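You operate a simulated robot arm through the tools that you are given. There is no shell and no other tool. Be economical: measure what you need, move in short steps, check, and stop when the job is done.

You run a simulated two-armed robot. Do the job below in one go: nothing can be reset, and whatever is moved stays where it is left.

JOB
Put one of the green tablets from the tablet dish in the green bucket. Then screw the cap back on the clear soap bottle. Then take the long blue bundle and put it in the teal bowl. Keep to this order.

It is judged by the outcome, as a careful person would: the job done as asked, and still so three seconds after it is handed in. It fails if anything else is knocked over, pushed out of place, dropped, spilled or broken. Lids that push on must go on centred and level and be pressed home; caps that screw on are set level and turned clockwise until they are tight.

ROBOT AND FRAMES
Two 7-joint arms with two-finger grippers on one trunk, on a base that drives. Base frame: it is fixed to the floor where the robot stands at the start and does not move with it; the origin is under the middle of the robot, x ahead of it, y to its left, z up. Units: mm, rad, N and s.
The left shoulder is at the start at [70, 139, 1355], the right one opposite. Places, roughly: green bucket (22x18x27 cm) [-2400, -4100, 400]; green tablet (4x4x3 cm) [500, -200, 600]; long blue bundle (13x8x7 cm) [500, 0, 600]; teal bowl [-3000, 250, 750]. Payload 3.43 kg a hand.
The tool frame of a hand sits at the grasp point between the pads (the TCP): z along the fingers, y along the line on which they close. The tips reach 30 mm beyond it. The gripper opens to 104 mm. The gripper's body begins 57 mm behind the TCP.
Orientation is told as [roll, pitch, yaw] about the base's x, y, z axes, in that order, counted from this pose: with the fingers straight down and closing along the base's y, the tool's x points along the base's -x, its y along +y and its z along -z.

CONTROLS
- The arms move only by the tool play_rows. It takes "left_deltas", "right_deltas" or both (then of equal length, played together; a hand with none holds still); each is a list of rows, each a list of 7 numbers: the shift along the tool's x, y, z in mm, then the turn, a rotation vector about the tool's x, y, z in rad, then the finger opening in mm, from 0 to 104. In form: [[dx, dy, dz, wx, wy, wz, gripper], ...]. A call has 1 to 8 rows; each row shifts and turns the commanded pose from where the row before left it, along the tool's axes as they then stand. Each row takes 0.2 s and may step no farther than 50 mm and 0.15 rad from the row before; otherwise, or with a gripper value out of range, the whole call is refused. A pose out of reach is approached as far as the arm can. The call stops where the force on the tool passes 40 N (or 10 N more than at its start, if that is more) or the arm is blocked; 0.2 s more then pass. The fingers move at their own pace (about 45 mm/s each) and stop on an object; they squeeze with about 42 N. The grip force told is the motor's: it shows also when the fingers shut on nothing. Time passes only in rows, and 0.2 s behind the last, so rows that do not move let the fingers close. The reply holds the time, the measured pose of the TCP, the force on the tool along the base axes, the opening and the grip force, in the units named above and with some noise, with the torque about the TCP (base axes, N m) and any sound that the robot's microphone picked up.
- Cameras (640 x 400 px; columns grow to the right, rows downward): "scene" is now at [105.1, 53.9, 1561.9]; the picture's right is [0.69, -0.72, 0.00], its down [-0.56, -0.54, -0.63] and it looks along [0.45, 0.43, -0.78] (base axes); focal length 214 px, centre (320, 200). "left" rides on the left gripper at [67, -18, -90] in its tool frame; the picture's right is [0.25, 0.97, 0.00], its down [-0.73, 0.19, -0.66] and it looks along [-0.64, 0.17, 0.75] (tool axes); focal length 218 px, centre (320, 200). "right" rides on the right gripper at [67, 18, -90] in its tool frame; the picture's right is [-0.25, 0.97, 0.00], its down [-0.73, -0.19, -0.66] and it looks along [-0.64, -0.17, 0.75] (tool axes); focal length 218 px, centre (320, 200). There is no depth. A picture from a camera that has moved, and an enlarged one, comes with that camera's place and axes in the base frame and with its lens.
- snapshot(camera): a new picture of that camera. It takes no simulated time.
- lift_body(by): slides the trunk up (or, below 0, down) by that many mm; the arms and the scene camera ride with it, the base frame stays. It gives what a move gives, with no picture.
- roll_base(legs): drives the robot by 1 to 6 legs, each [ahead, left, turn to the left] in mm, mm and rad, along the robot's own axes; the way and the turn of a leg run together, so that a leg with both is an arc; at most 1500 mm and 3.142 rad a leg. The arms and the cameras ride along, it lands a little off, and it stops where it bumps. It gives what a move gives.
- head_to(pan, tilt): turns the head with the scene camera to pan (to the left, within 1.501 rad either way) and tilt (down, from -0.506 to 1.204), counted from straight ahead of the robot. It gives what a move gives.
- enlarge(camera, box): a new picture of the part [left, top, right, bottom] of that camera's present view, enlarged. It takes no simulated time.
- close_job(): hands the job in; it is judged then, once.

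Go step by step. Nothing tells you exact positions but the pictures and the camera data: compare them with the known pose of the tool, close in by small moves and look again before you grip or let go. The budget is 165 turns and 130 pictures, counting those below and the enlarged ones. Unless the task says otherwise, let go and move clear before handing in, and close with one line.

The tools are called after ">>>" as name(argument=value, ...) on one line, values as JSON. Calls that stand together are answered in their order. play_rows: Moves the arms, as the interface text tells. Its arguments: {"type":"object","properties":{"left_deltas":{"type":"array"},"right_deltas":{"type":"array"}},"required":[]} The other tools are called the same way: lift_body (by) slides the trunk up or down; roll_base (legs) drives the base; head_to (pan, tilt) turns the head that bears the scene camera; snapshot (camera) takes a picture; enlarge (camera, box) takes an enlarged picture of a part of a camera's view; close_job () hands the job in.

At the start:

```text
time: 0.0
left_eef_pos: [292.9, 334.8, 1389.6]
left_tool_rot: [0.0, -0.001, -0.001]
left_wrist_force: [0.2, -0.8, -0.3]
left_moment: [-0.02, 0.0, -0.01]
left_finger_gap: 104.2
left_grip_force: 0.1
right_eef_pos: [372.5, 47.4, 1433.6]
right_tool_rot: [0.0, -0.002, -0.001]
right_wrist_force: [0.3, 0.0, 0.3]
right_moment: [0.01, -0.01, 0.0]
right_finger_gap: 103.9
right_grip_force: 0.0
trunk travel left (down, up): [-850.0, 90.0]
robot x, y, heading: [0.6, -1.7, 0.003]
head pan, tilt: [0.764, 0.894]
```

scene: 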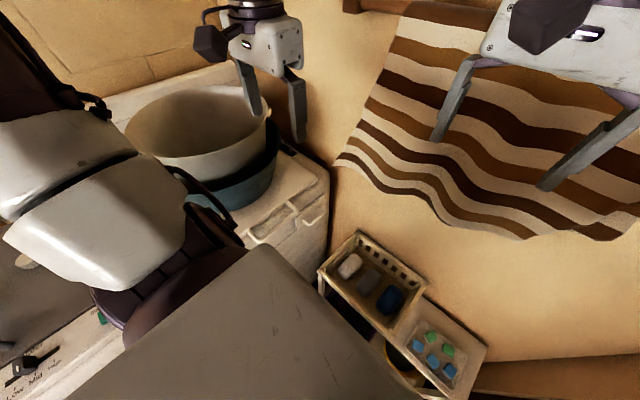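
right: 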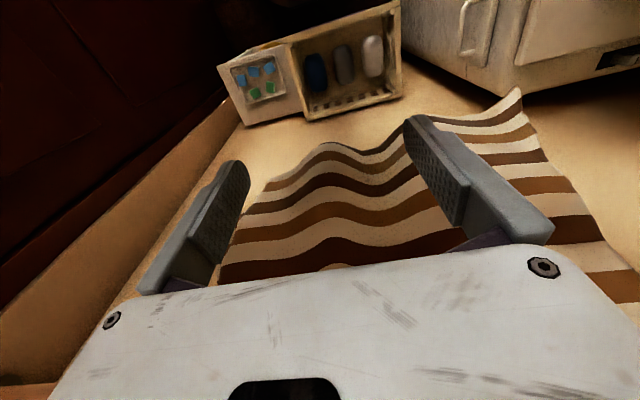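
left: 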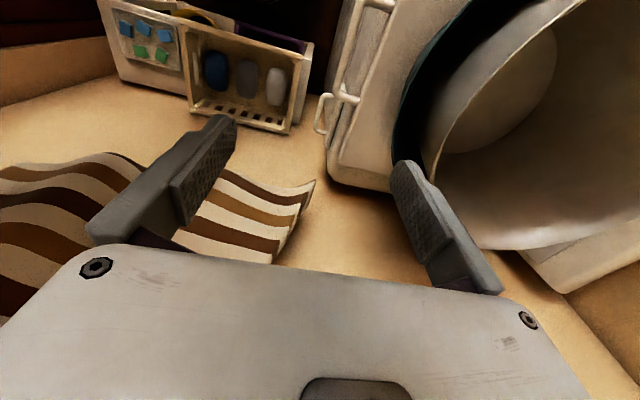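

I see a low cart with a tablet dish and a basket of bundles ahead of me, and a bowl or tub on a machine to the left. I'll look around first.

>>> head_to(pan=0.0, tilt=0.9)

>>> snapshot(camera="scene")

>>> head_to(pan=-1.4, tilt=0.5)

>>> snapshot(camera="scene")

>>> head_to(pan=1.5, tilt=0.5)

>>> snapshot(camera="scene")

```text
time: 1.1
left_eef_pos: [293.6, 333.8, 1388.9]
left_tool_rot: [0.0, 0.001, 0.0]
left_wrist_force: [-0.4, -0.2, -0.1]
left_moment: [-0.01, -0.02, 0.01]
left_finger_gap: 104.0
left_grip_force: 0.1
right_eef_pos: [372.9, 48.0, 1434.1]
right_tool_rot: [0.0, -0.001, 0.0]
right_wrist_force: [-0.8, -0.5, 0.5]
right_moment: [0.01, -0.04, 0.01]
right_finger_gap: 104.0
right_grip_force: 0.1
trunk travel left (down, up): [-850.0, 90.0]
robot x, y, heading: [1.4, 0.8, 0.0]
head pan, tilt: [0.0, 0.901]
```

```text
126 pictures are left
camera scene: at [125.9, 1.4, 1561.4], right [0.0, -1.0, 0.0], down [-0.78, 0.0, -0.62], along [0.62, 0.0, -0.78], focal length 214 px, centre (320, 200)
```

scene: 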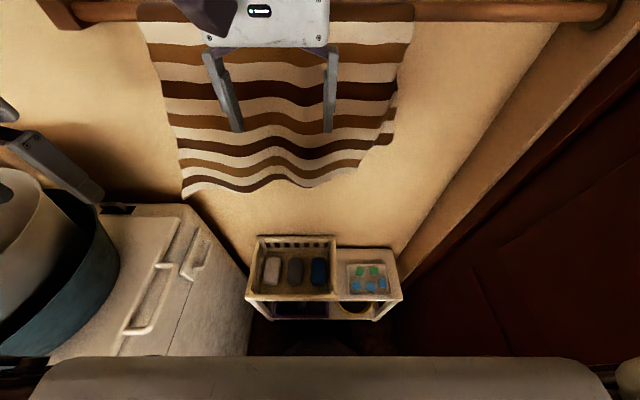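

```text
time: 2.6
left_eef_pos: [293.2, 333.9, 1389.0]
left_tool_rot: [0.0, -0.001, 0.001]
left_wrist_force: [0.1, -0.3, 1.2]
left_moment: [0.01, 0.02, 0.0]
left_finger_gap: 104.0
left_grip_force: 0.1
right_eef_pos: [373.0, 48.5, 1434.4]
right_tool_rot: [-0.001, -0.001, 0.0]
right_wrist_force: [-0.4, 0.5, -0.3]
right_moment: [-0.01, 0.01, 0.03]
right_finger_gap: 104.0
right_grip_force: 0.0
trunk travel left (down, up): [-850.0, 90.0]
robot x, y, heading: [-0.3, -3.0, -0.0]
head pan, tilt: [-1.4, 0.499]
```

```text
125 pictures are left
camera scene: at [66.0, -88.3, 1595.2], right [-0.99, -0.17, 0.0], down [-0.08, 0.47, -0.88], along [0.15, -0.86, -0.48], focal length 214 px, centre (320, 200)
```

scene: 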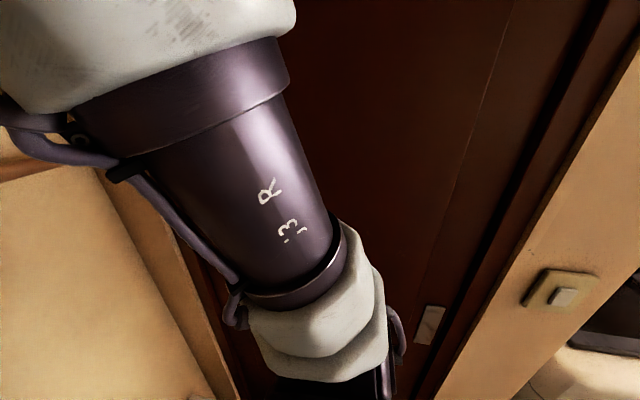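

```text
time: 5.2
left_eef_pos: [292.8, 335.4, 1388.4]
left_tool_rot: [0.0, -0.001, 0.0]
left_wrist_force: [-0.1, 0.0, -0.4]
left_moment: [0.0, 0.0, 0.01]
left_finger_gap: 104.0
left_grip_force: 0.0
right_eef_pos: [373.4, 48.4, 1432.8]
right_tool_rot: [0.0, 0.001, -0.001]
right_wrist_force: [0.4, 0.0, -0.3]
right_moment: [-0.03, 0.02, -0.02]
right_finger_gap: 104.1
right_grip_force: 0.0
trunk travel left (down, up): [-850.0, 90.0]
robot x, y, heading: [1.0, -4.9, -0.002]
head pan, tilt: [1.499, 0.499]
```

```text
124 pictures are left
camera scene: at [57.0, 92.1, 1595.2], right [1.0, -0.07, 0.0], down [-0.03, -0.48, -0.88], along [0.06, 0.88, -0.48], focal length 214 px, centre (320, 200)
```

scene: 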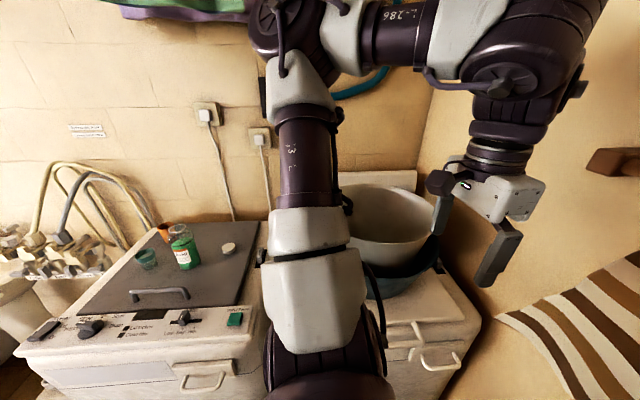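

The bottle, a cup and a disc stand on the washing machine to the left. I'll enlarge these, then the cart.

>>> enlarge(camera="scene", box=[100, 200, 270, 306])

>>> head_to(pan=0.0, tilt=1.0)

>>> enlarge(camera="scene", box=[230, 190, 422, 310])

>>> head_to(pan=0.0, tilt=1.2)

>>> snapshot(camera="scene")

```text
3.76 times, centred on (185, 253) of scene
camera zoom: at [57.0, 92.1, 1595.2], right [1.0, -0.07, 0.0], down [-0.03, -0.48, -0.88], along [0.06, 0.88, -0.48], focal length 807 px, centre (828, 0)
```

zoom: 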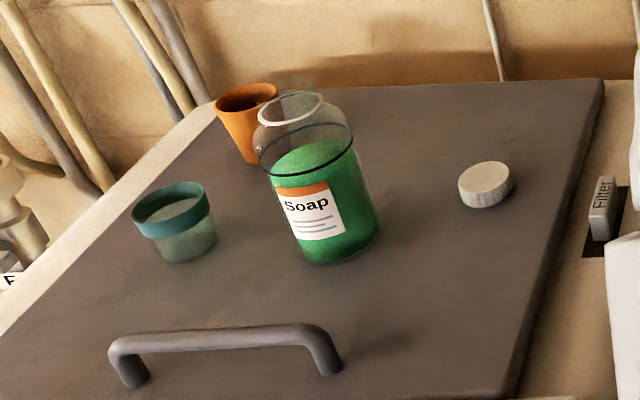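

```text
time: 6.8
left_eef_pos: [291.9, 335.7, 1388.5]
left_tool_rot: [0.001, 0.0, 0.003]
left_wrist_force: [0.5, 0.7, 0.6]
left_moment: [0.0, 0.02, 0.03]
left_finger_gap: 104.4
left_grip_force: 0.1
right_eef_pos: [373.2, 48.5, 1434.6]
right_tool_rot: [0.0, 0.0, 0.0]
right_wrist_force: [0.1, -0.5, -0.2]
right_moment: [0.0, 0.0, 0.03]
right_finger_gap: 103.8
right_grip_force: 0.0
trunk travel left (down, up): [-850.0, 90.0]
robot x, y, heading: [-1.4, 4.2, -0.0]
head pan, tilt: [0.0, 1.0]
```

```text
3.33 times, centred on (326, 250) of scene
camera zoom: at [120.1, 1.4, 1554.1], right [0.0, -1.0, 0.0], down [-0.84, 0.0, -0.54], along [0.54, 0.0, -0.84], focal length 715 px, centre (300, 33)
```

zoom: 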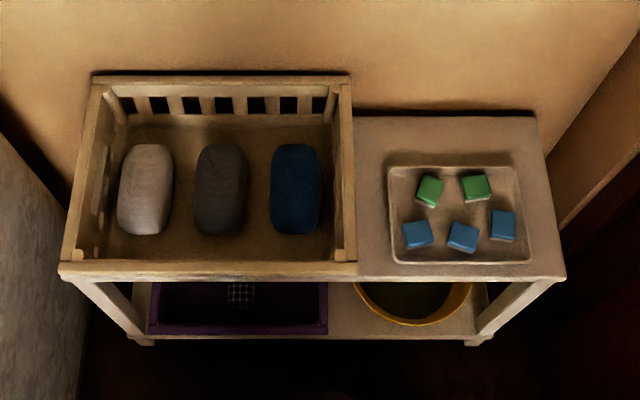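

```text
time: 7.5
left_eef_pos: [293.1, 334.2, 1388.6]
left_tool_rot: [0.0, 0.001, -0.001]
left_wrist_force: [0.0, 0.6, 0.1]
left_moment: [-0.02, -0.01, 0.01]
left_finger_gap: 104.0
left_grip_force: 0.1
right_eef_pos: [372.3, 48.5, 1435.1]
right_tool_rot: [0.0, -0.001, 0.0]
right_wrist_force: [-0.2, 0.2, -0.1]
right_moment: [0.02, -0.02, -0.03]
right_finger_gap: 104.3
right_grip_force: 0.0
trunk travel left (down, up): [-850.0, 90.0]
robot x, y, heading: [-1.0, -0.7, -0.002]
head pan, tilt: [0.0, 1.201]
```

```text
121 pictures are left
camera scene: at [106.4, 1.4, 1541.6], right [0.0, -1.0, 0.0], down [-0.93, 0.0, -0.36], along [0.36, 0.0, -0.93], focal length 214 px, centre (320, 200)
```

scene: 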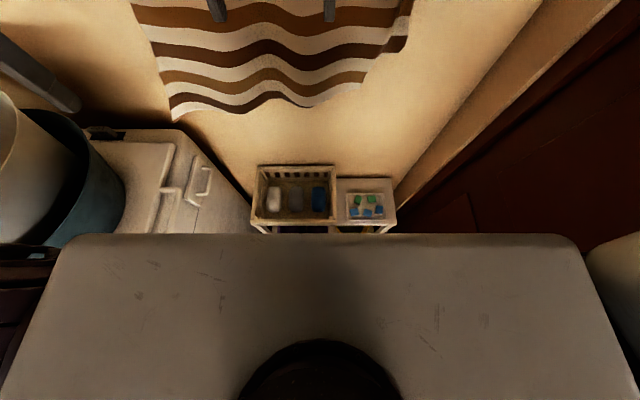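

The tablets lie at about [470,-176] and [475,-240] at z≈610 in the dish, with the machine front near y≈495 on the left. I'll lower the trunk in stages and see how far the right arm reaches.

>>> lift_body(by=-300)

>>> head_to(pan=1.2, tilt=0.6)

>>> snapshot(camera="scene")

>>> head_to(pan=-0.9, tilt=0.8)

>>> snapshot(camera="scene")

```text
time: 10.5
left_eef_pos: [291.4, 334.9, 1089.3]
left_tool_rot: [0.0, 0.001, 0.0]
left_wrist_force: [0.1, 0.0, 0.1]
left_moment: [0.01, -0.03, -0.02]
left_finger_gap: 104.0
left_grip_force: 0.0
right_eef_pos: [373.4, 49.4, 1134.0]
right_tool_rot: [-0.001, -0.001, -0.002]
right_wrist_force: [0.4, 0.0, 0.7]
right_moment: [0.0, 0.0, -0.03]
right_finger_gap: 103.8
right_grip_force: 0.1
trunk travel left (down, up): [-550.0, 390.0]
robot x, y, heading: [-0.3, -1.7, -0.007]
head pan, tilt: [0.0, 1.201]
```

```text
time: 11.9
left_eef_pos: [291.6, 334.9, 1088.8]
left_tool_rot: [0.001, -0.001, -0.001]
left_wrist_force: [0.1, 0.2, 0.5]
left_moment: [0.0, 0.0, -0.02]
left_finger_gap: 104.1
left_grip_force: 0.0
right_eef_pos: [373.1, 47.6, 1134.4]
right_tool_rot: [0.003, 0.0, -0.001]
right_wrist_force: [0.4, -0.3, -0.3]
right_moment: [-0.01, 0.01, 0.0]
right_finger_gap: 104.1
right_grip_force: 0.0
trunk travel left (down, up): [-550.0, 390.0]
robot x, y, heading: [1.7, -1.5, 0.002]
head pan, tilt: [1.201, 0.6]
```

```text
120 pictures are left
camera scene: at [82.4, 83.7, 1286.1], right [0.93, -0.36, 0.0], down [-0.2, -0.53, -0.82], along [0.3, 0.77, -0.57], focal length 214 px, centre (320, 200)
```

scene: 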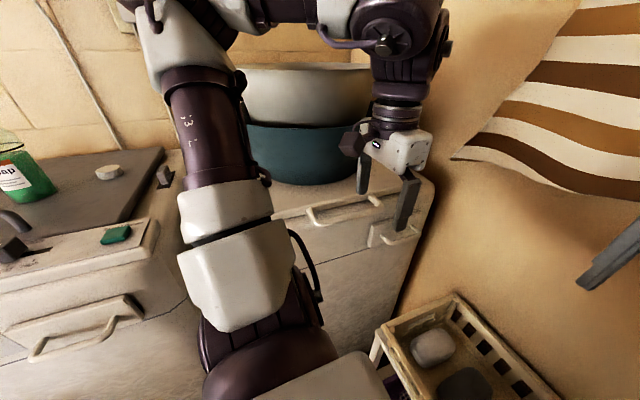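

```text
time: 13.9
left_eef_pos: [292.7, 335.3, 1089.7]
left_tool_rot: [0.0, 0.001, -0.001]
left_wrist_force: [0.2, 0.3, 0.2]
left_moment: [-0.01, 0.03, 0.0]
left_finger_gap: 103.9
left_grip_force: 0.1
right_eef_pos: [373.5, 47.2, 1133.6]
right_tool_rot: [-0.002, 0.002, 0.0]
right_wrist_force: [-0.6, 0.2, -0.2]
right_moment: [0.0, -0.01, -0.02]
right_finger_gap: 103.9
right_grip_force: 0.1
trunk travel left (down, up): [-550.0, 390.0]
robot x, y, heading: [-4.4, -2.0, -0.001]
head pan, tilt: [-0.901, 0.799]
```

```text
119 pictures are left
camera scene: at [100.5, -61.9, 1269.3], right [-0.78, -0.62, 0.0], down [-0.45, 0.56, -0.7], along [0.43, -0.55, -0.72], focal length 214 px, centre (320, 200)
```

scene: 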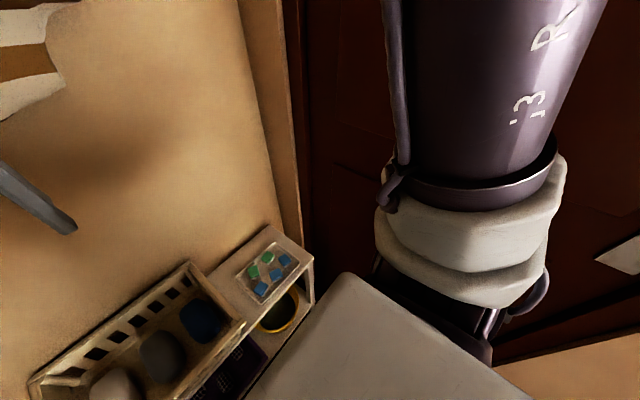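

The left arm is clear of the tub. I'll move the right hand toward the dish.

>>> play_rows(right_deltas=[[-5, -28, 38, 0, 0, 0, 104], [-5, -28, 38, 0, 0, 0, 104], [-5, -28, 38, 0, 0, 0, 104], [-5, -28, 38, 0, 0, 0, 104], [-5, -28, 38, 0, 0, 0, 80], [-5, -28, 38, 0, 0, 0, 60], [-5, -28, 38, 0, 0, 0, 60], [-5, -28, 38, 0, 0, 0, 60]])

>>> snapshot(camera="scene")

>>> snapshot(camera="right")

```text
time: 15.7
left_eef_pos: [292.7, 335.2, 1089.4]
left_tool_rot: [0.0, 0.0, -0.001]
left_wrist_force: [0.2, -0.2, 1.1]
left_moment: [0.03, 0.02, -0.01]
left_finger_gap: 103.9
left_grip_force: 0.0
right_eef_pos: [398.3, -158.8, 828.9]
right_tool_rot: [-0.004, -0.001, -0.003]
right_wrist_force: [1.6, -0.5, -0.9]
right_moment: [-0.01, 0.04, 0.0]
right_finger_gap: 60.2
right_grip_force: 0.2
right hand out of reach, approached as far as the arm can: row 8
trunk travel left (down, up): [-550.0, 390.0]
robot x, y, heading: [-2.9, 3.6, -0.001]
head pan, tilt: [-0.901, 0.799]
```

```text
118 pictures are left
camera scene: at [101.2, -61.8, 1269.2], right [-0.78, -0.62, 0.0], down [-0.45, 0.56, -0.7], along [0.43, -0.55, -0.72], focal length 214 px, centre (320, 200)
```

scene: 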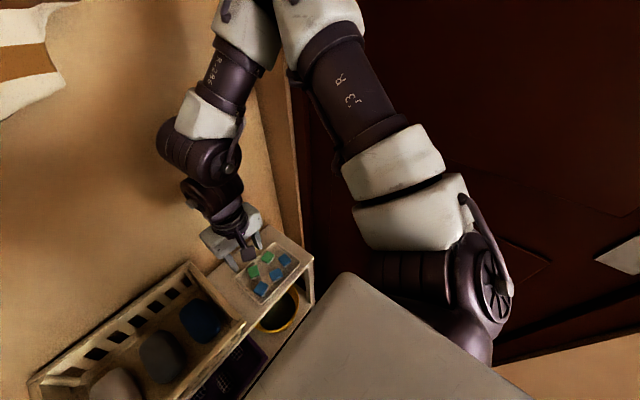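

```text
117 pictures are left
camera right: at [332.2, -139.6, 919.9], right [0.26, 0.97, 0.0], down [0.73, -0.19, 0.66], along [0.64, -0.17, -0.75], focal length 218 px, centre (320, 200)
```

right: 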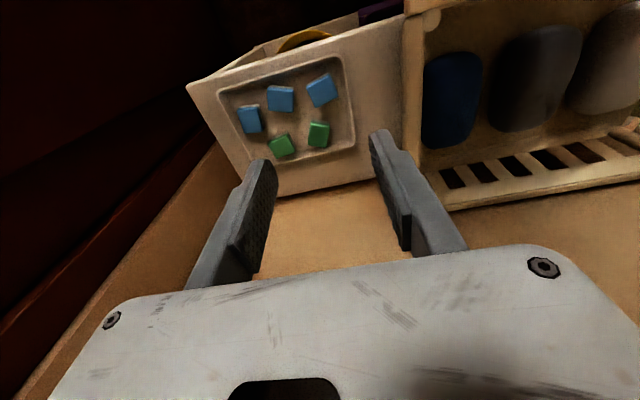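

Pictures agree: the green tablets are at [469,-176] and [472,-240]. I'll drive ahead a little and lower the trunk to extend reach.

>>> roll_base(legs=[[70, 0, 0]])

>>> lift_body(by=-120)

>>> snapshot(camera="right")

>>> snapshot(camera="scene")

```text
time: 16.7
left_eef_pos: [364.3, 334.5, 1089.2]
left_tool_rot: [0.0, 0.0, 0.0]
left_wrist_force: [-0.1, 0.2, -0.5]
left_moment: [0.02, 0.04, 0.01]
left_finger_gap: 103.9
left_grip_force: 0.1
right_eef_pos: [468.8, -157.7, 831.2]
right_tool_rot: [-0.005, -0.001, -0.003]
right_wrist_force: [0.2, 0.2, -0.7]
right_moment: [0.0, 0.01, -0.02]
right_finger_gap: 59.9
right_grip_force: 0.0
trunk travel left (down, up): [-550.0, 390.0]
robot x, y, heading: [68.7, -0.9, 0.004]
head pan, tilt: [-0.901, 0.799]
```

```text
time: 18.2
left_eef_pos: [362.5, 335.0, 969.4]
left_tool_rot: [-0.001, 0.0, -0.002]
left_wrist_force: [2.1, -0.1, -1.3]
left_moment: [-0.03, 0.07, -0.11]
left_finger_gap: 103.8
left_grip_force: 0.0
right_eef_pos: [468.7, -159.1, 710.3]
right_tool_rot: [-0.003, -0.002, -0.004]
right_wrist_force: [-0.9, 0.2, -0.4]
right_moment: [0.0, -0.02, 0.01]
right_finger_gap: 59.8
right_grip_force: 0.1
trunk travel left (down, up): [-430.0, 510.0]
robot x, y, heading: [69.5, 0.2, 0.002]
head pan, tilt: [-0.901, 0.799]
```

```text
116 pictures are left
camera right: at [401.9, -139.4, 800.6], right [0.26, 0.97, 0.0], down [0.73, -0.19, 0.66], along [0.64, -0.17, -0.75], focal length 218 px, centre (320, 200)
```

right: 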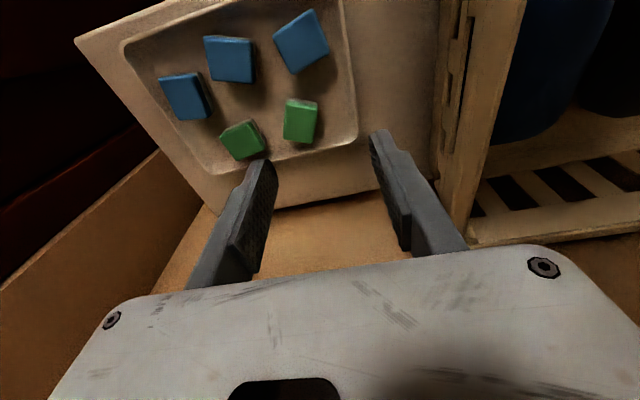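

```text
115 pictures are left
camera scene: at [170.8, -61.9, 1149.2], right [-0.78, -0.62, 0.0], down [-0.45, 0.56, -0.7], along [0.43, -0.55, -0.72], focal length 214 px, centre (320, 200)
```

scene: 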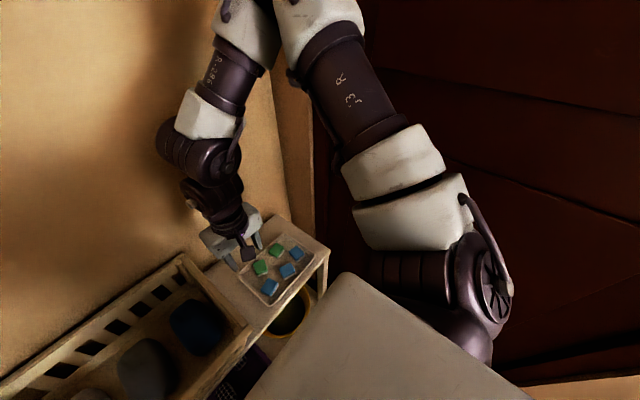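

I'll enlarge for the tablet's exact turn.

>>> enlarge(camera="right", box=[200, 70, 360, 170])

```text
4.00 times, centred on (280, 120) of right
camera zoom: at [401.9, -139.4, 800.6], right [0.26, 0.97, 0.0], down [0.73, -0.19, 0.66], along [0.64, -0.17, -0.75], focal length 873 px, centre (480, 520)
```

zoom: 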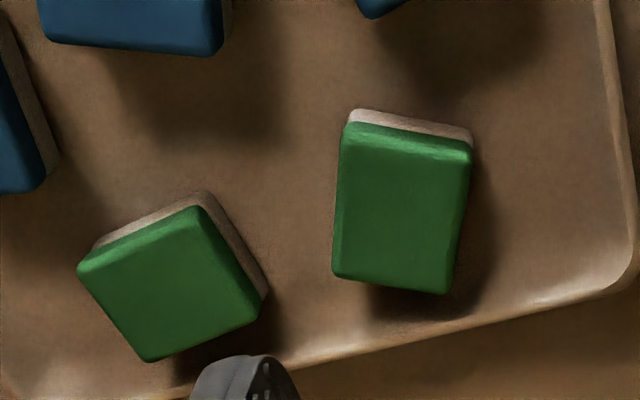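

Tablet 1's top is about 25×33 mm, centred at [470,-176] and turned about −25°. I'll align the gripper and descend part way.

>>> play_rows(right_deltas=[[-1.3, -17, 0, 0, 0, 0.145, 50], [0, 0, 0, 0, 0, 0.145, 50], [0, 0, 20, 0, 0, 0.146, 50], [0, 0, 25, 0, 0, 0, 50], [0, 0, 0, 0, 0, 0, 50]])

>>> snapshot(camera="right")

```text
time: 19.4
left_eef_pos: [363.0, 335.5, 969.1]
left_tool_rot: [0.001, 0.0, 0.002]
left_wrist_force: [1.2, -0.5, 0.4]
left_moment: [0.06, 0.05, -0.07]
left_finger_gap: 103.7
left_grip_force: 0.1
right_eef_pos: [470.4, -174.6, 666.6]
right_tool_rot: [-0.002, -0.004, -0.44]
right_wrist_force: [-0.9, -0.5, -0.1]
right_moment: [0.0, -0.02, 0.02]
right_finger_gap: 49.9
right_grip_force: 0.1
trunk travel left (down, up): [-430.0, 510.0]
robot x, y, heading: [71.0, 0.2, -0.0]
head pan, tilt: [-0.901, 0.799]
```

```text
113 pictures are left
camera right: at [417.0, -129.4, 756.0], right [0.64, 0.77, 0.0], down [0.58, -0.48, 0.66], along [0.51, -0.42, -0.75], focal length 218 px, centre (320, 200)
```

right: 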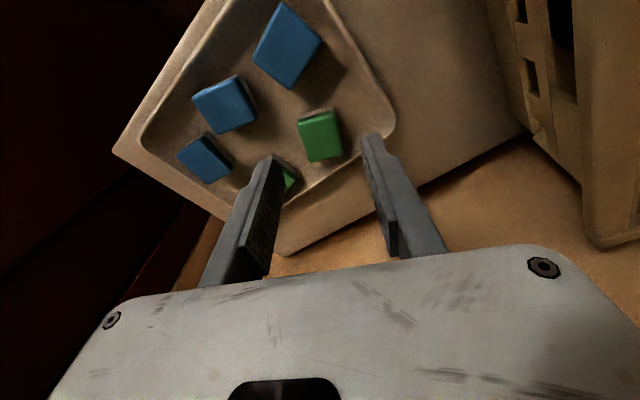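

The tablet is centred between the fingers. I'll descend and grip.

>>> play_rows(right_deltas=[[0, 0, 20, 0, 0, 0, 50], [0, 0, 12, 0, 0, 0, 50], [0, 0, 5, 0, 0, 0, 50], [0, 0, 0, 0, 0, 0, 50]])

>>> snapshot(camera="right")

```text
time: 20.4
left_eef_pos: [363.2, 335.1, 969.3]
left_tool_rot: [0.0, -0.001, -0.001]
left_wrist_force: [1.2, -0.1, 0.7]
left_moment: [0.01, 0.09, -0.13]
left_finger_gap: 104.0
left_grip_force: 0.0
right_eef_pos: [469.6, -175.6, 629.2]
right_tool_rot: [-0.001, -0.004, -0.439]
right_wrist_force: [-0.2, 0.4, 0.0]
right_moment: [0.01, -0.01, 0.01]
right_finger_gap: 49.8
right_grip_force: 0.1
trunk travel left (down, up): [-430.0, 510.0]
robot x, y, heading: [70.6, -0.3, 0.002]
head pan, tilt: [-0.901, 0.799]
```

```text
112 pictures are left
camera right: at [417.0, -130.0, 719.0], right [0.64, 0.77, 0.0], down [0.58, -0.48, 0.66], along [0.51, -0.42, -0.75], focal length 218 px, centre (320, 200)
```

right: 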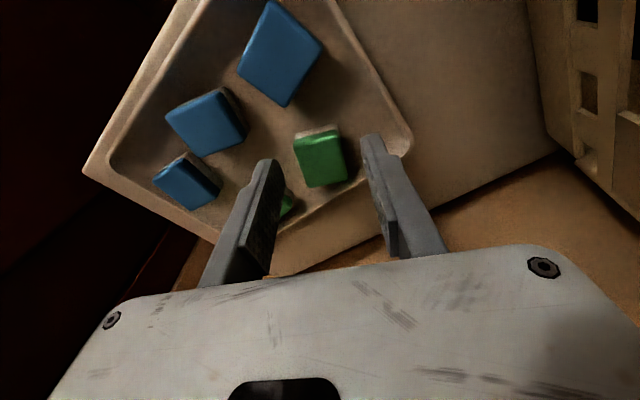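

Triangulating again, the tablet top is at z≈596, centre [476,-179], so I need to go lower and slightly forward.

>>> play_rows(right_deltas=[[-6, -0.5, 0, 0, 0, 0, 50], [0, 0, 10, 0, 0, 0, 50], [0, 0, 8, 0, 0, 0, 50], [0, 0, 0, 0, 0, 0, 50]])

>>> enlarge(camera="right", box=[200, 90, 440, 240])

```text
time: 21.4
left_eef_pos: [363.2, 335.5, 969.6]
left_tool_rot: [-0.001, -0.001, 0.0]
left_wrist_force: [1.1, 0.5, -0.7]
left_moment: [-0.01, 0.07, -0.11]
left_finger_gap: 103.8
left_grip_force: 0.0
right_eef_pos: [474.9, -178.8, 610.9]
right_tool_rot: [-0.002, -0.003, -0.441]
right_wrist_force: [-0.2, 0.8, -0.6]
right_moment: [0.0, 0.03, -0.02]
right_finger_gap: 50.0
right_grip_force: 0.0
trunk travel left (down, up): [-430.0, 510.0]
robot x, y, heading: [66.6, -0.2, 0.002]
head pan, tilt: [-0.901, 0.799]
```

```text
2.67 times, centred on (320, 165) of right
camera zoom: at [422.0, -132.9, 700.7], right [0.64, 0.77, 0.0], down [0.58, -0.48, 0.66], along [0.51, -0.42, -0.75], focal length 582 px, centre (320, 293)
```

zoom: 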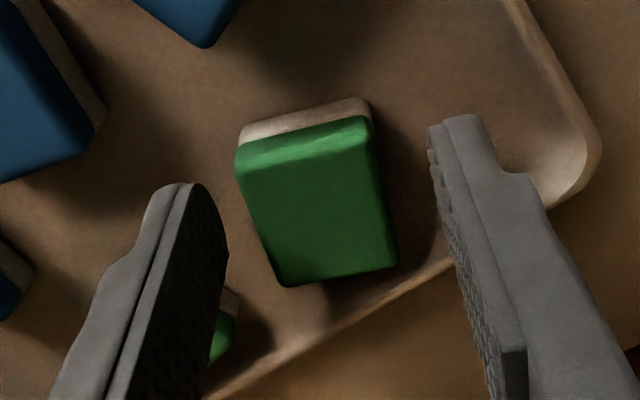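

Well aligned; I'll go 5 mm lower and close.

>>> play_rows(right_deltas=[[-3, 0, 5, 0, 0, 0, 50], [0, 0, 0, 0, 0, 0, 20], [0, 0, 0, 0, 0, 0, 10], [0, 0, 0, 0, 0, 0, 10], [0, 0, 0, 0, 0, 0, 10]])

>>> enlarge(camera="right", box=[200, 90, 440, 240])

```text
time: 22.6
left_eef_pos: [362.3, 334.1, 969.4]
left_tool_rot: [0.001, -0.001, 0.0]
left_wrist_force: [1.4, 0.1, 0.4]
left_moment: [0.06, 0.04, -0.09]
left_finger_gap: 103.8
left_grip_force: 0.0
right_eef_pos: [477.1, -179.2, 605.9]
right_tool_rot: [-0.003, 0.0, -0.44]
right_wrist_force: [0.2, 0.1, -0.8]
right_moment: [0.0, 0.03, 0.02]
right_finger_gap: 30.5
right_grip_force: 41.8
trunk travel left (down, up): [-430.0, 510.0]
robot x, y, heading: [73.8, 0.5, 0.0]
head pan, tilt: [-0.901, 0.799]
```

```text
2.67 times, centred on (320, 165) of right
camera zoom: at [425.1, -134.2, 695.7], right [0.64, 0.77, 0.0], down [0.58, -0.48, 0.66], along [0.51, -0.42, -0.75], focal length 582 px, centre (320, 293)
```

zoom: 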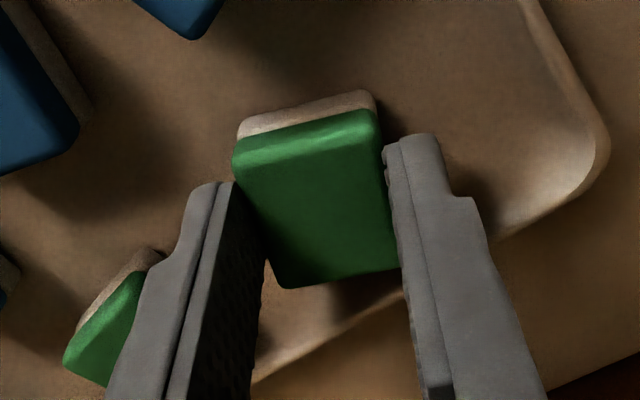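

Gripped at 30.5 mm. I'll lift straight up.

>>> play_rows(right_deltas=[[0, 0, -15, 0, 0, 0, 10], [0, 0, -25, 0, 0, 0, 10], [0, 0, -40, 0, 0, 0, 10], [0, 0, -40, 0, 0, 0, 10], [0, 0, -40, 0, 0, 0, 10]])

>>> lift_body(by=420)

>>> snapshot(camera="right")

```text
time: 23.8
left_eef_pos: [362.8, 335.2, 967.4]
left_tool_rot: [-0.002, 0.0, 0.0]
left_wrist_force: [0.5, -0.8, -0.6]
left_moment: [0.0, 0.05, -0.02]
left_finger_gap: 103.6
left_grip_force: 0.1
right_eef_pos: [475.9, -180.3, 767.8]
right_tool_rot: [-0.003, -0.001, -0.439]
right_wrist_force: [0.4, 0.1, 0.4]
right_moment: [0.02, 0.01, 0.0]
right_finger_gap: 30.6
right_grip_force: 42.6
trunk travel left (down, up): [-430.0, 510.0]
robot x, y, heading: [72.2, -1.0, -0.004]
head pan, tilt: [-0.901, 0.799]
```

```text
refused: 420 is not a number from -400 to 400
```

```text
109 pictures are left
camera right: at [424.2, -133.8, 856.9], right [0.64, 0.77, 0.0], down [0.58, -0.48, 0.66], along [0.51, -0.42, -0.75], focal length 218 px, centre (320, 200)
```

right: 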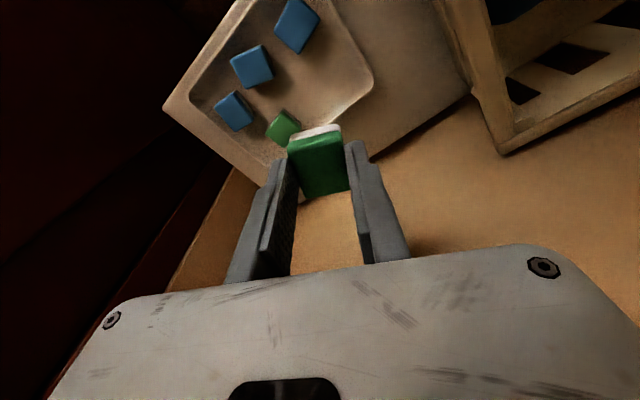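

The tablet is held. I'll bring the hand in, raise the trunk, and look around to the sides and behind.

>>> lift_body(by=400)

>>> play_rows(right_deltas=[[0, 0, 0, 0, 0, -0.147, 10], [0, 0, 0, 0, 0, -0.147, 10], [20, 0, 0, 0, 0, -0.146, 10], [45, 5, -15, 0, 0, 0, 10], [45, 10, -15, 0, 0, 0, 10], [40, 10, -15, 0, 0, 0, 10], [20, 10, -15, 0, 0, 0, 10]])

>>> head_to(pan=-1.5, tilt=0.35)

>>> snapshot(camera="scene")

>>> head_to(pan=1.5, tilt=0.35)

>>> snapshot(camera="scene")

```text
time: 27.6
left_eef_pos: [362.6, 334.0, 1369.3]
left_tool_rot: [0.0, 0.0, -0.002]
left_wrist_force: [-0.4, -0.7, 0.3]
left_moment: [0.01, 0.02, -0.06]
left_finger_gap: 104.2
left_grip_force: 0.0
right_eef_pos: [477.5, -180.2, 1167.0]
right_tool_rot: [-0.002, -0.003, -0.439]
right_wrist_force: [0.0, -0.5, -0.6]
right_moment: [0.01, 0.0, -0.02]
right_finger_gap: 30.6
right_grip_force: 42.2
trunk travel left (down, up): [-830.0, 110.0]
robot x, y, heading: [66.4, 1.5, 0.002]
head pan, tilt: [-0.901, 0.799]
```

```text
time: 29.2
left_eef_pos: [361.9, 333.0, 1369.4]
left_tool_rot: [0.002, 0.0, 0.0]
left_wrist_force: [0.6, -0.2, -0.5]
left_moment: [0.03, -0.05, -0.01]
left_finger_gap: 103.8
left_grip_force: 0.1
right_eef_pos: [380.0, -115.9, 1214.7]
right_tool_rot: [-0.003, -0.001, -0.001]
right_wrist_force: [0.6, -0.7, 0.1]
right_moment: [0.04, -0.01, 0.01]
right_finger_gap: 30.3
right_grip_force: 41.8
right hand out of reach, approached as far as the arm can: row 3, 5, 6, 7
trunk travel left (down, up): [-830.0, 110.0]
robot x, y, heading: [67.6, -0.1, 0.004]
head pan, tilt: [-0.901, 0.799]
```

```text
time: 30.2
left_eef_pos: [362.8, 335.9, 1368.4]
left_tool_rot: [-0.001, 0.0, 0.0]
left_wrist_force: [0.0, -0.2, -0.1]
left_moment: [0.01, -0.02, -0.02]
left_finger_gap: 104.1
left_grip_force: 0.1
right_eef_pos: [380.8, -113.1, 1214.9]
right_tool_rot: [-0.002, -0.002, -0.001]
right_wrist_force: [-0.2, 0.4, 0.4]
right_moment: [-0.03, 0.0, 0.01]
right_finger_gap: 30.8
right_grip_force: 42.5
trunk travel left (down, up): [-830.0, 110.0]
robot x, y, heading: [71.3, -0.6, 0.003]
head pan, tilt: [-1.499, 0.351]
```

```text
108 pictures are left
camera scene: at [127.5, -90.6, 1588.9], right [-1.0, -0.07, 0.0], down [-0.03, 0.34, -0.94], along [0.07, -0.94, -0.34], focal length 214 px, centre (320, 200)
```

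scene: 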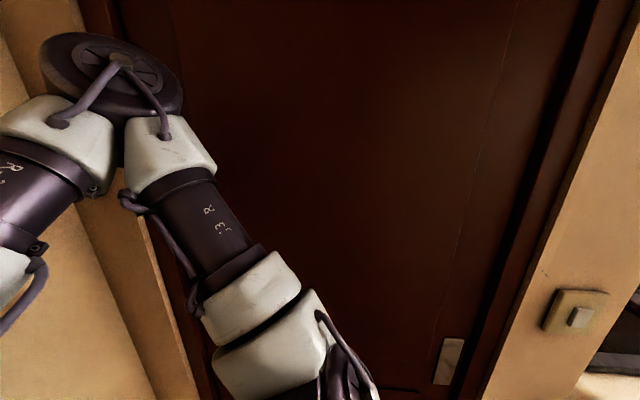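

```text
time: 32.9
left_eef_pos: [363.4, 334.4, 1369.6]
left_tool_rot: [-0.001, 0.0, 0.001]
left_wrist_force: [0.3, -0.2, 0.3]
left_moment: [0.0, 0.0, 0.01]
left_finger_gap: 104.0
left_grip_force: 0.1
right_eef_pos: [380.8, -113.6, 1214.8]
right_tool_rot: [-0.006, -0.002, 0.0]
right_wrist_force: [-0.6, 0.2, -0.6]
right_moment: [0.05, 0.01, -0.02]
right_finger_gap: 30.5
right_grip_force: 41.8
trunk travel left (down, up): [-830.0, 110.0]
robot x, y, heading: [69.6, 0.4, -0.001]
head pan, tilt: [1.499, 0.351]
```

```text
107 pictures are left
camera scene: at [127.2, 94.2, 1588.9], right [1.0, -0.07, 0.0], down [-0.02, -0.34, -0.94], along [0.07, 0.94, -0.34], focal length 214 px, centre (320, 200)
```

scene: 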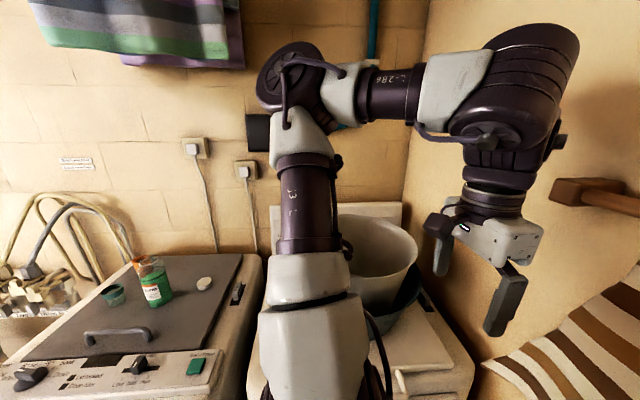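

I'll back away a bit, shift left slightly for clearance from the door, and turn left a quarter so I can see what's behind.

>>> roll_base(legs=[[-300, 30, 0], [0, 0, 1.2]])

>>> head_to(pan=1.5, tilt=0.4)

>>> snapshot(camera="scene")

```text
time: 37.9
left_eef_pos: [-429.4, 423.9, 1368.3]
left_tool_rot: [0.001, -0.002, 1.198]
left_wrist_force: [-0.4, -0.7, -0.9]
left_moment: [0.03, 0.01, 0.01]
left_finger_gap: 104.0
left_grip_force: 0.0
right_eef_pos: [-5.7, 278.0, 1215.3]
right_tool_rot: [-0.003, -0.002, 1.198]
right_wrist_force: [-0.4, 1.0, -1.2]
right_moment: [0.02, -0.02, 0.02]
right_finger_gap: 30.7
right_grip_force: 42.1
trunk travel left (down, up): [-830.0, 110.0]
robot x, y, heading: [-225.9, 31.3, 1.196]
head pan, tilt: [1.499, 0.351]
```

```text
time: 38.5
left_eef_pos: [-429.8, 423.4, 1369.0]
left_tool_rot: [0.001, -0.001, 1.197]
left_wrist_force: [-0.8, 0.0, 0.0]
left_moment: [0.0, 0.04, -0.02]
left_finger_gap: 104.1
left_grip_force: 0.1
right_eef_pos: [-5.9, 276.6, 1214.8]
right_tool_rot: [-0.005, -0.004, 1.196]
right_wrist_force: [0.2, 0.0, 0.2]
right_moment: [-0.01, -0.02, 0.03]
right_finger_gap: 30.3
right_grip_force: 42.6
trunk travel left (down, up): [-830.0, 110.0]
robot x, y, heading: [-227.5, 30.7, 1.195]
head pan, tilt: [1.499, 0.4]
```

```text
106 pictures are left
camera scene: at [-289.9, 117.9, 1584.4], right [0.43, 0.9, 0.0], down [0.35, -0.17, -0.92], along [-0.83, 0.4, -0.39], focal length 214 px, centre (320, 200)
```

scene: 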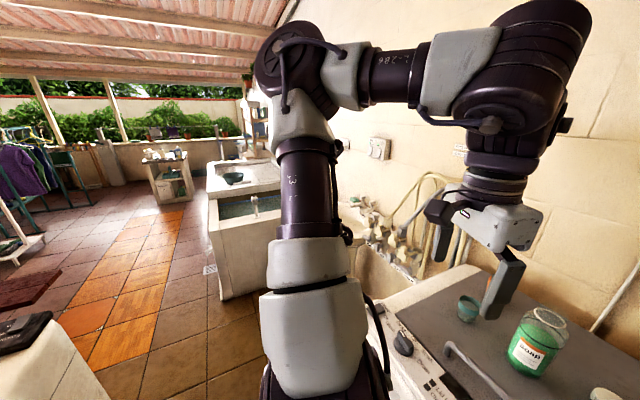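

I see the patio: a sink with the teal bowl ahead at −x, and an open floor. I'll turn on to face −x and look.

>>> roll_base(legs=[[0, 0, 1.9]])

>>> head_to(pan=0.3, tilt=0.4)

>>> snapshot(camera="scene")

>>> head_to(pan=1.0, tilt=0.6)

>>> snapshot(camera="scene")

```text
time: 43.6
left_eef_pos: [-544.8, -272.0, 1370.6]
left_tool_rot: [0.014, 0.007, 3.078]
left_wrist_force: [0.2, 0.1, 0.1]
left_moment: [-0.01, 0.02, 0.0]
left_finger_gap: 104.0
left_grip_force: 0.1
right_eef_pos: [-534.3, 176.3, 1211.3]
right_tool_rot: [0.005, 0.001, 3.079]
right_wrist_force: [0.8, -0.2, -1.0]
right_moment: [0.01, 0.04, -0.04]
right_finger_gap: 30.4
right_grip_force: 42.1
trunk travel left (down, up): [-830.0, 110.0]
robot x, y, heading: [-226.1, 30.2, 3.079]
head pan, tilt: [1.499, 0.4]
stopped in leg 1: the robot was blocked; the commanded pose is now the measured one
```

```text
time: 45.0
left_eef_pos: [-544.6, -272.8, 1371.0]
left_tool_rot: [0.015, 0.007, 3.081]
left_wrist_force: [-0.5, -0.4, 0.0]
left_moment: [0.0, 0.02, -0.03]
left_finger_gap: 104.0
left_grip_force: 0.0
right_eef_pos: [-536.3, 175.5, 1210.5]
right_tool_rot: [0.006, 0.002, 3.081]
right_wrist_force: [0.2, 0.2, -0.9]
right_moment: [-0.01, -0.01, 0.0]
right_finger_gap: 30.4
right_grip_force: 42.1
trunk travel left (down, up): [-830.0, 110.0]
robot x, y, heading: [-229.1, 35.0, 3.083]
head pan, tilt: [0.3, 0.4]
```

```text
105 pictures are left
camera scene: at [-373.3, 28.5, 1583.8], right [-0.24, 0.97, -0.01], down [0.38, 0.08, -0.92], along [-0.89, -0.22, -0.39], focal length 214 px, centre (320, 200)
```

scene: 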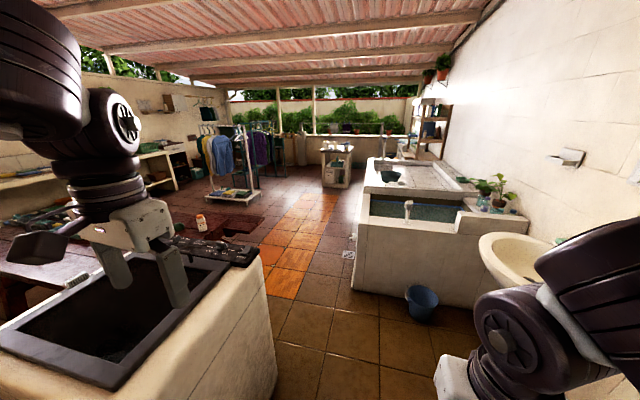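

```text
time: 46.1
left_eef_pos: [-544.8, -271.8, 1371.1]
left_tool_rot: [0.012, 0.008, 3.081]
left_wrist_force: [0.4, 0.6, -0.4]
left_moment: [0.02, -0.02, 0.0]
left_finger_gap: 104.1
left_grip_force: 0.0
right_eef_pos: [-533.7, 175.1, 1211.9]
right_tool_rot: [0.008, 0.004, 3.08]
right_wrist_force: [-0.3, 0.2, 0.3]
right_moment: [-0.03, 0.01, 0.0]
right_finger_gap: 30.6
right_grip_force: 41.4
trunk travel left (down, up): [-830.0, 110.0]
robot x, y, heading: [-225.7, 35.5, 3.082]
head pan, tilt: [1.0, 0.6]
```

```text
104 pictures are left
camera scene: at [-335.3, -20.9, 1566.2], right [-0.81, 0.59, -0.01], down [0.34, 0.45, -0.83], along [-0.48, -0.67, -0.56], focal length 214 px, centre (320, 200)
```

scene: 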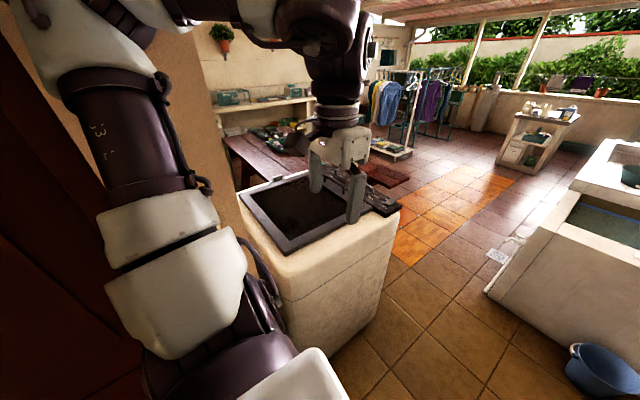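

The left elbow met the door side. I'll ease off, and zoom toward where the green bucket should be.

>>> enlarge(camera="scene", box=[190, 60, 446, 220])

>>> roll_base(legs=[[0, 0, -0.08], [0, -60, 0]])

>>> head_to(pan=0.8, tilt=1.0)

>>> snapshot(camera="scene")

```text
2.50 times, centred on (318, 140) of scene
camera zoom: at [-335.3, -20.9, 1566.2], right [-0.81, 0.59, -0.01], down [0.34, 0.45, -0.83], along [-0.48, -0.67, -0.56], focal length 536 px, centre (325, 350)
```

zoom: 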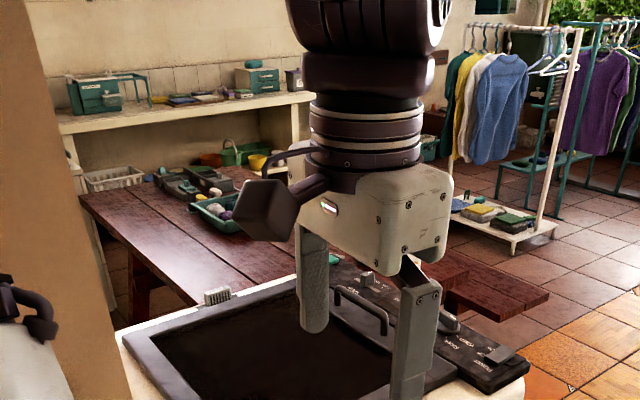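

```text
time: 47.5
left_eef_pos: [-557.3, -213.7, 1365.4]
left_tool_rot: [-0.008, 0.003, 3.003]
left_wrist_force: [-0.6, -1.4, 1.0]
left_moment: [0.15, -0.02, -0.02]
left_finger_gap: 104.0
left_grip_force: 0.0
right_eef_pos: [-512.7, 235.2, 1214.3]
right_tool_rot: [-0.012, -0.002, 3.0]
right_wrist_force: [0.8, -0.7, -0.3]
right_moment: [0.1, -0.04, 0.03]
right_finger_gap: 30.8
right_grip_force: 41.9
trunk travel left (down, up): [-830.0, 110.0]
robot x, y, heading: [-223.1, 90.1, 2.999]
head pan, tilt: [1.0, 0.6]
```

```text
time: 48.4
left_eef_pos: [-553.5, -199.3, 1369.6]
left_tool_rot: [0.004, 0.003, 3.001]
left_wrist_force: [0.5, 0.9, 0.1]
left_moment: [-0.02, 0.03, 0.02]
left_finger_gap: 104.1
left_grip_force: 0.1
right_eef_pos: [-509.2, 247.4, 1213.5]
right_tool_rot: [-0.002, -0.003, 3.002]
right_wrist_force: [1.0, -0.1, -0.2]
right_moment: [0.01, 0.03, -0.03]
right_finger_gap: 30.4
right_grip_force: 42.2
trunk travel left (down, up): [-830.0, 110.0]
robot x, y, heading: [-219.8, 91.1, 3.002]
head pan, tilt: [0.799, 1.0]
```

```text
102 pictures are left
camera scene: at [-321.3, 57.1, 1534.3], right [-0.61, 0.79, 0.0], down [0.66, 0.51, -0.54], along [-0.43, -0.33, -0.84], focal length 214 px, centre (320, 200)
```

scene: 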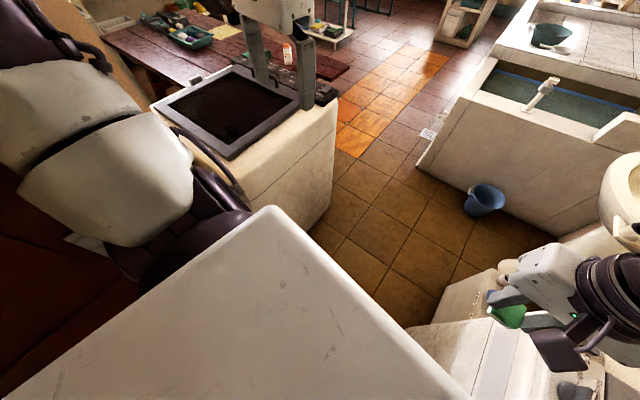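

The green bucket is visible on something low, between an orange and a yellow one, along the −y wall. I'll drive along −x into the open floor, then turn toward it.

>>> roll_base(legs=[[300, 0, 0.139], [900, 0, 0]])

>>> head_to(pan=1.2, tilt=0.6)

>>> snapshot(camera="scene")

```text
time: 54.7
left_eef_pos: [-1702.2, -219.9, 1367.5]
left_tool_rot: [0.003, 0.003, 3.136]
left_wrist_force: [0.9, -0.7, -0.1]
left_moment: [0.02, 0.02, 0.02]
left_finger_gap: 103.9
left_grip_force: 0.0
right_eef_pos: [-1717.9, 229.6, 1214.4]
right_tool_rot: [-0.004, -0.002, 3.136]
right_wrist_force: [-0.1, 0.1, 0.1]
right_moment: [-0.01, 0.03, 0.0]
right_finger_gap: 30.7
right_grip_force: 42.1
trunk travel left (down, up): [-830.0, 110.0]
robot x, y, heading: [-1413.1, 111.0, 3.138]
head pan, tilt: [0.799, 1.0]
```

```text
time: 55.6
left_eef_pos: [-1703.7, -218.9, 1368.0]
left_tool_rot: [0.003, 0.002, 3.137]
left_wrist_force: [0.6, 0.6, 0.6]
left_moment: [-0.03, -0.02, -0.02]
left_finger_gap: 104.2
left_grip_force: 0.3
right_eef_pos: [-1719.2, 230.2, 1214.8]
right_tool_rot: [-0.003, -0.002, 3.136]
right_wrist_force: [0.0, 0.3, 0.0]
right_moment: [-0.02, 0.01, 0.01]
right_finger_gap: 30.5
right_grip_force: 41.8
trunk travel left (down, up): [-830.0, 110.0]
robot x, y, heading: [-1411.2, 113.2, 3.14]
head pan, tilt: [1.201, 0.6]
```

```text
101 pictures are left
camera scene: at [-1491.6, 33.3, 1566.0], right [-0.93, 0.37, 0.0], down [0.21, 0.53, -0.82], along [-0.3, -0.77, -0.57], focal length 214 px, centre (320, 200)
```

scene: 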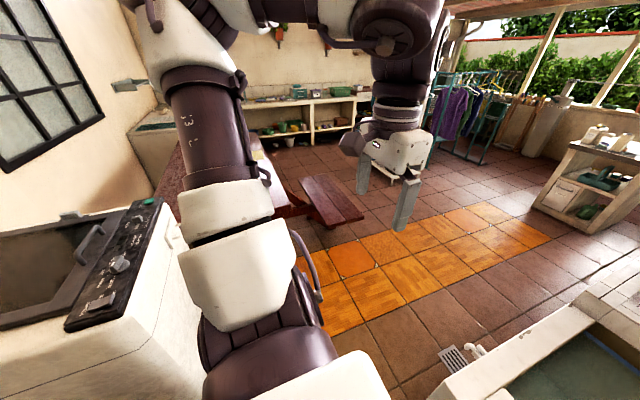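

I'll turn to face −y (head straight) and look for a path.

>>> roll_base(legs=[[0, 0, 1.571]])

>>> head_to(pan=-0.3, tilt=0.45)

>>> snapshot(camera="scene")

>>> enlarge(camera="scene", box=[240, 80, 480, 230])

```text
time: 59.8
left_eef_pos: [-1080.2, -185.5, 1369.4]
left_tool_rot: [0.003, 0.002, -1.59]
left_wrist_force: [-0.8, -0.9, 0.2]
left_moment: [-0.01, 0.0, 0.01]
left_finger_gap: 104.0
left_grip_force: 0.0
right_eef_pos: [-1527.5, -194.2, 1213.9]
right_tool_rot: [-0.003, -0.002, -1.587]
right_wrist_force: [-0.3, -0.8, -0.2]
right_moment: [0.02, 0.03, 0.0]
right_finger_gap: 30.6
right_grip_force: 42.7
trunk travel left (down, up): [-830.0, 110.0]
robot x, y, heading: [-1410.5, 117.8, -1.588]
head pan, tilt: [1.201, 0.6]
```

```text
time: 61.4
left_eef_pos: [-1079.4, -185.8, 1369.0]
left_tool_rot: [0.002, 0.002, -1.59]
left_wrist_force: [0.0, 0.3, 0.3]
left_moment: [-0.01, -0.01, -0.01]
left_finger_gap: 103.9
left_grip_force: 0.1
right_eef_pos: [-1527.9, -195.1, 1215.0]
right_tool_rot: [-0.004, -0.001, -1.59]
right_wrist_force: [0.9, 1.0, -0.8]
right_moment: [-0.04, 0.03, -0.02]
right_finger_gap: 30.3
right_grip_force: 42.3
trunk travel left (down, up): [-830.0, 110.0]
robot x, y, heading: [-1409.4, 113.6, -1.588]
head pan, tilt: [-0.3, 0.45]
```

```text
100 pictures are left
camera scene: at [-1438.0, -22.3, 1579.7], right [-0.95, 0.31, 0.0], down [0.14, 0.41, -0.9], along [-0.28, -0.85, -0.44], focal length 214 px, centre (320, 200)
```

scene: 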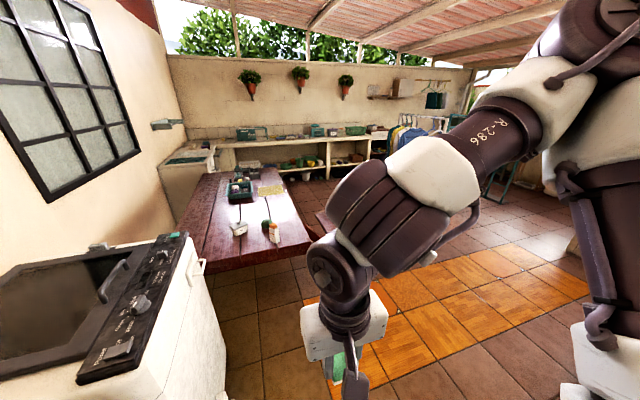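

```text
2.67 times, centred on (360, 155) of scene
camera zoom: at [-1438.0, -22.3, 1579.7], right [-0.95, 0.31, 0.0], down [0.14, 0.41, -0.9], along [-0.28, -0.85, -0.44], focal length 572 px, centre (213, 320)
```

zoom: 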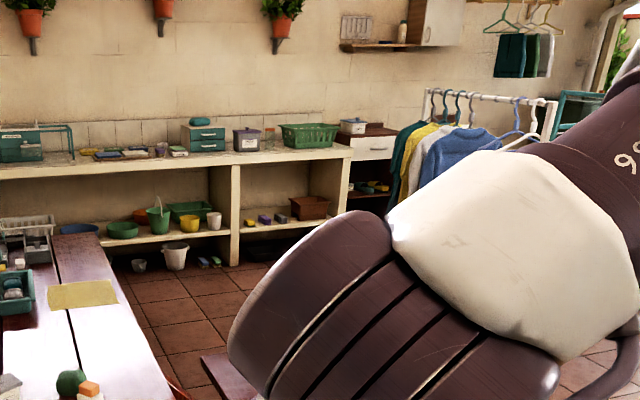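

The green bucket stands on a low shelf under the counter, with an upright handle; I'll approach it from the open floor at x≈−2900, going around the table and bench.

>>> roll_base(legs=[[640, -200, 0.017], [0, -1250, 0]])

>>> head_to(pan=0.3, tilt=0.55)

>>> snapshot(camera="scene")

```text
time: 71.0
left_eef_pos: [-2530.8, -808.2, 1368.5]
left_tool_rot: [0.001, 0.002, -1.585]
left_wrist_force: [-0.1, 0.3, 0.2]
left_moment: [-0.02, 0.01, -0.03]
left_finger_gap: 104.0
left_grip_force: 0.0
right_eef_pos: [-2979.8, -819.9, 1214.9]
right_tool_rot: [-0.003, -0.001, -1.583]
right_wrist_force: [0.3, -0.9, -0.2]
right_moment: [-0.01, -0.01, 0.04]
right_finger_gap: 30.5
right_grip_force: 42.1
trunk travel left (down, up): [-830.0, 110.0]
robot x, y, heading: [-2861.8, -511.2, -1.588]
head pan, tilt: [-0.3, 0.45]
```

```text
time: 72.0
left_eef_pos: [-2532.0, -809.7, 1368.1]
left_tool_rot: [0.002, 0.002, -1.585]
left_wrist_force: [0.6, -0.1, 0.3]
left_moment: [0.03, 0.01, -0.02]
left_finger_gap: 103.9
left_grip_force: 0.0
right_eef_pos: [-2980.8, -819.2, 1214.1]
right_tool_rot: [-0.003, -0.004, -1.584]
right_wrist_force: [0.9, -0.4, 0.2]
right_moment: [-0.02, 0.01, -0.01]
right_finger_gap: 30.8
right_grip_force: 42.1
trunk travel left (down, up): [-830.0, 110.0]
robot x, y, heading: [-2860.4, -508.2, -1.588]
head pan, tilt: [0.3, 0.55]
```

```text
98 pictures are left
camera scene: at [-2838.4, -646.1, 1570.7], right [-0.96, -0.28, 0.0], down [-0.15, 0.5, -0.85], along [0.24, -0.82, -0.52], focal length 214 px, centre (320, 200)
```

scene: 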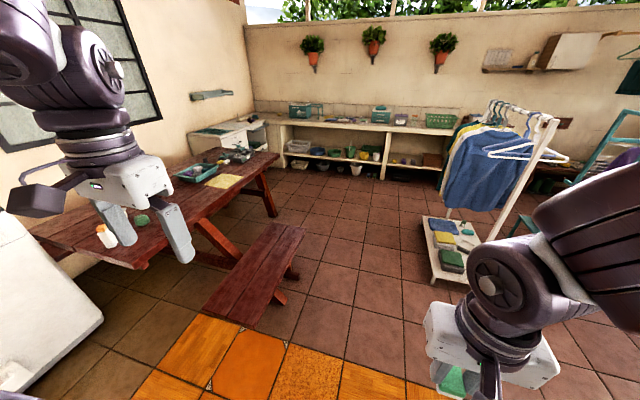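

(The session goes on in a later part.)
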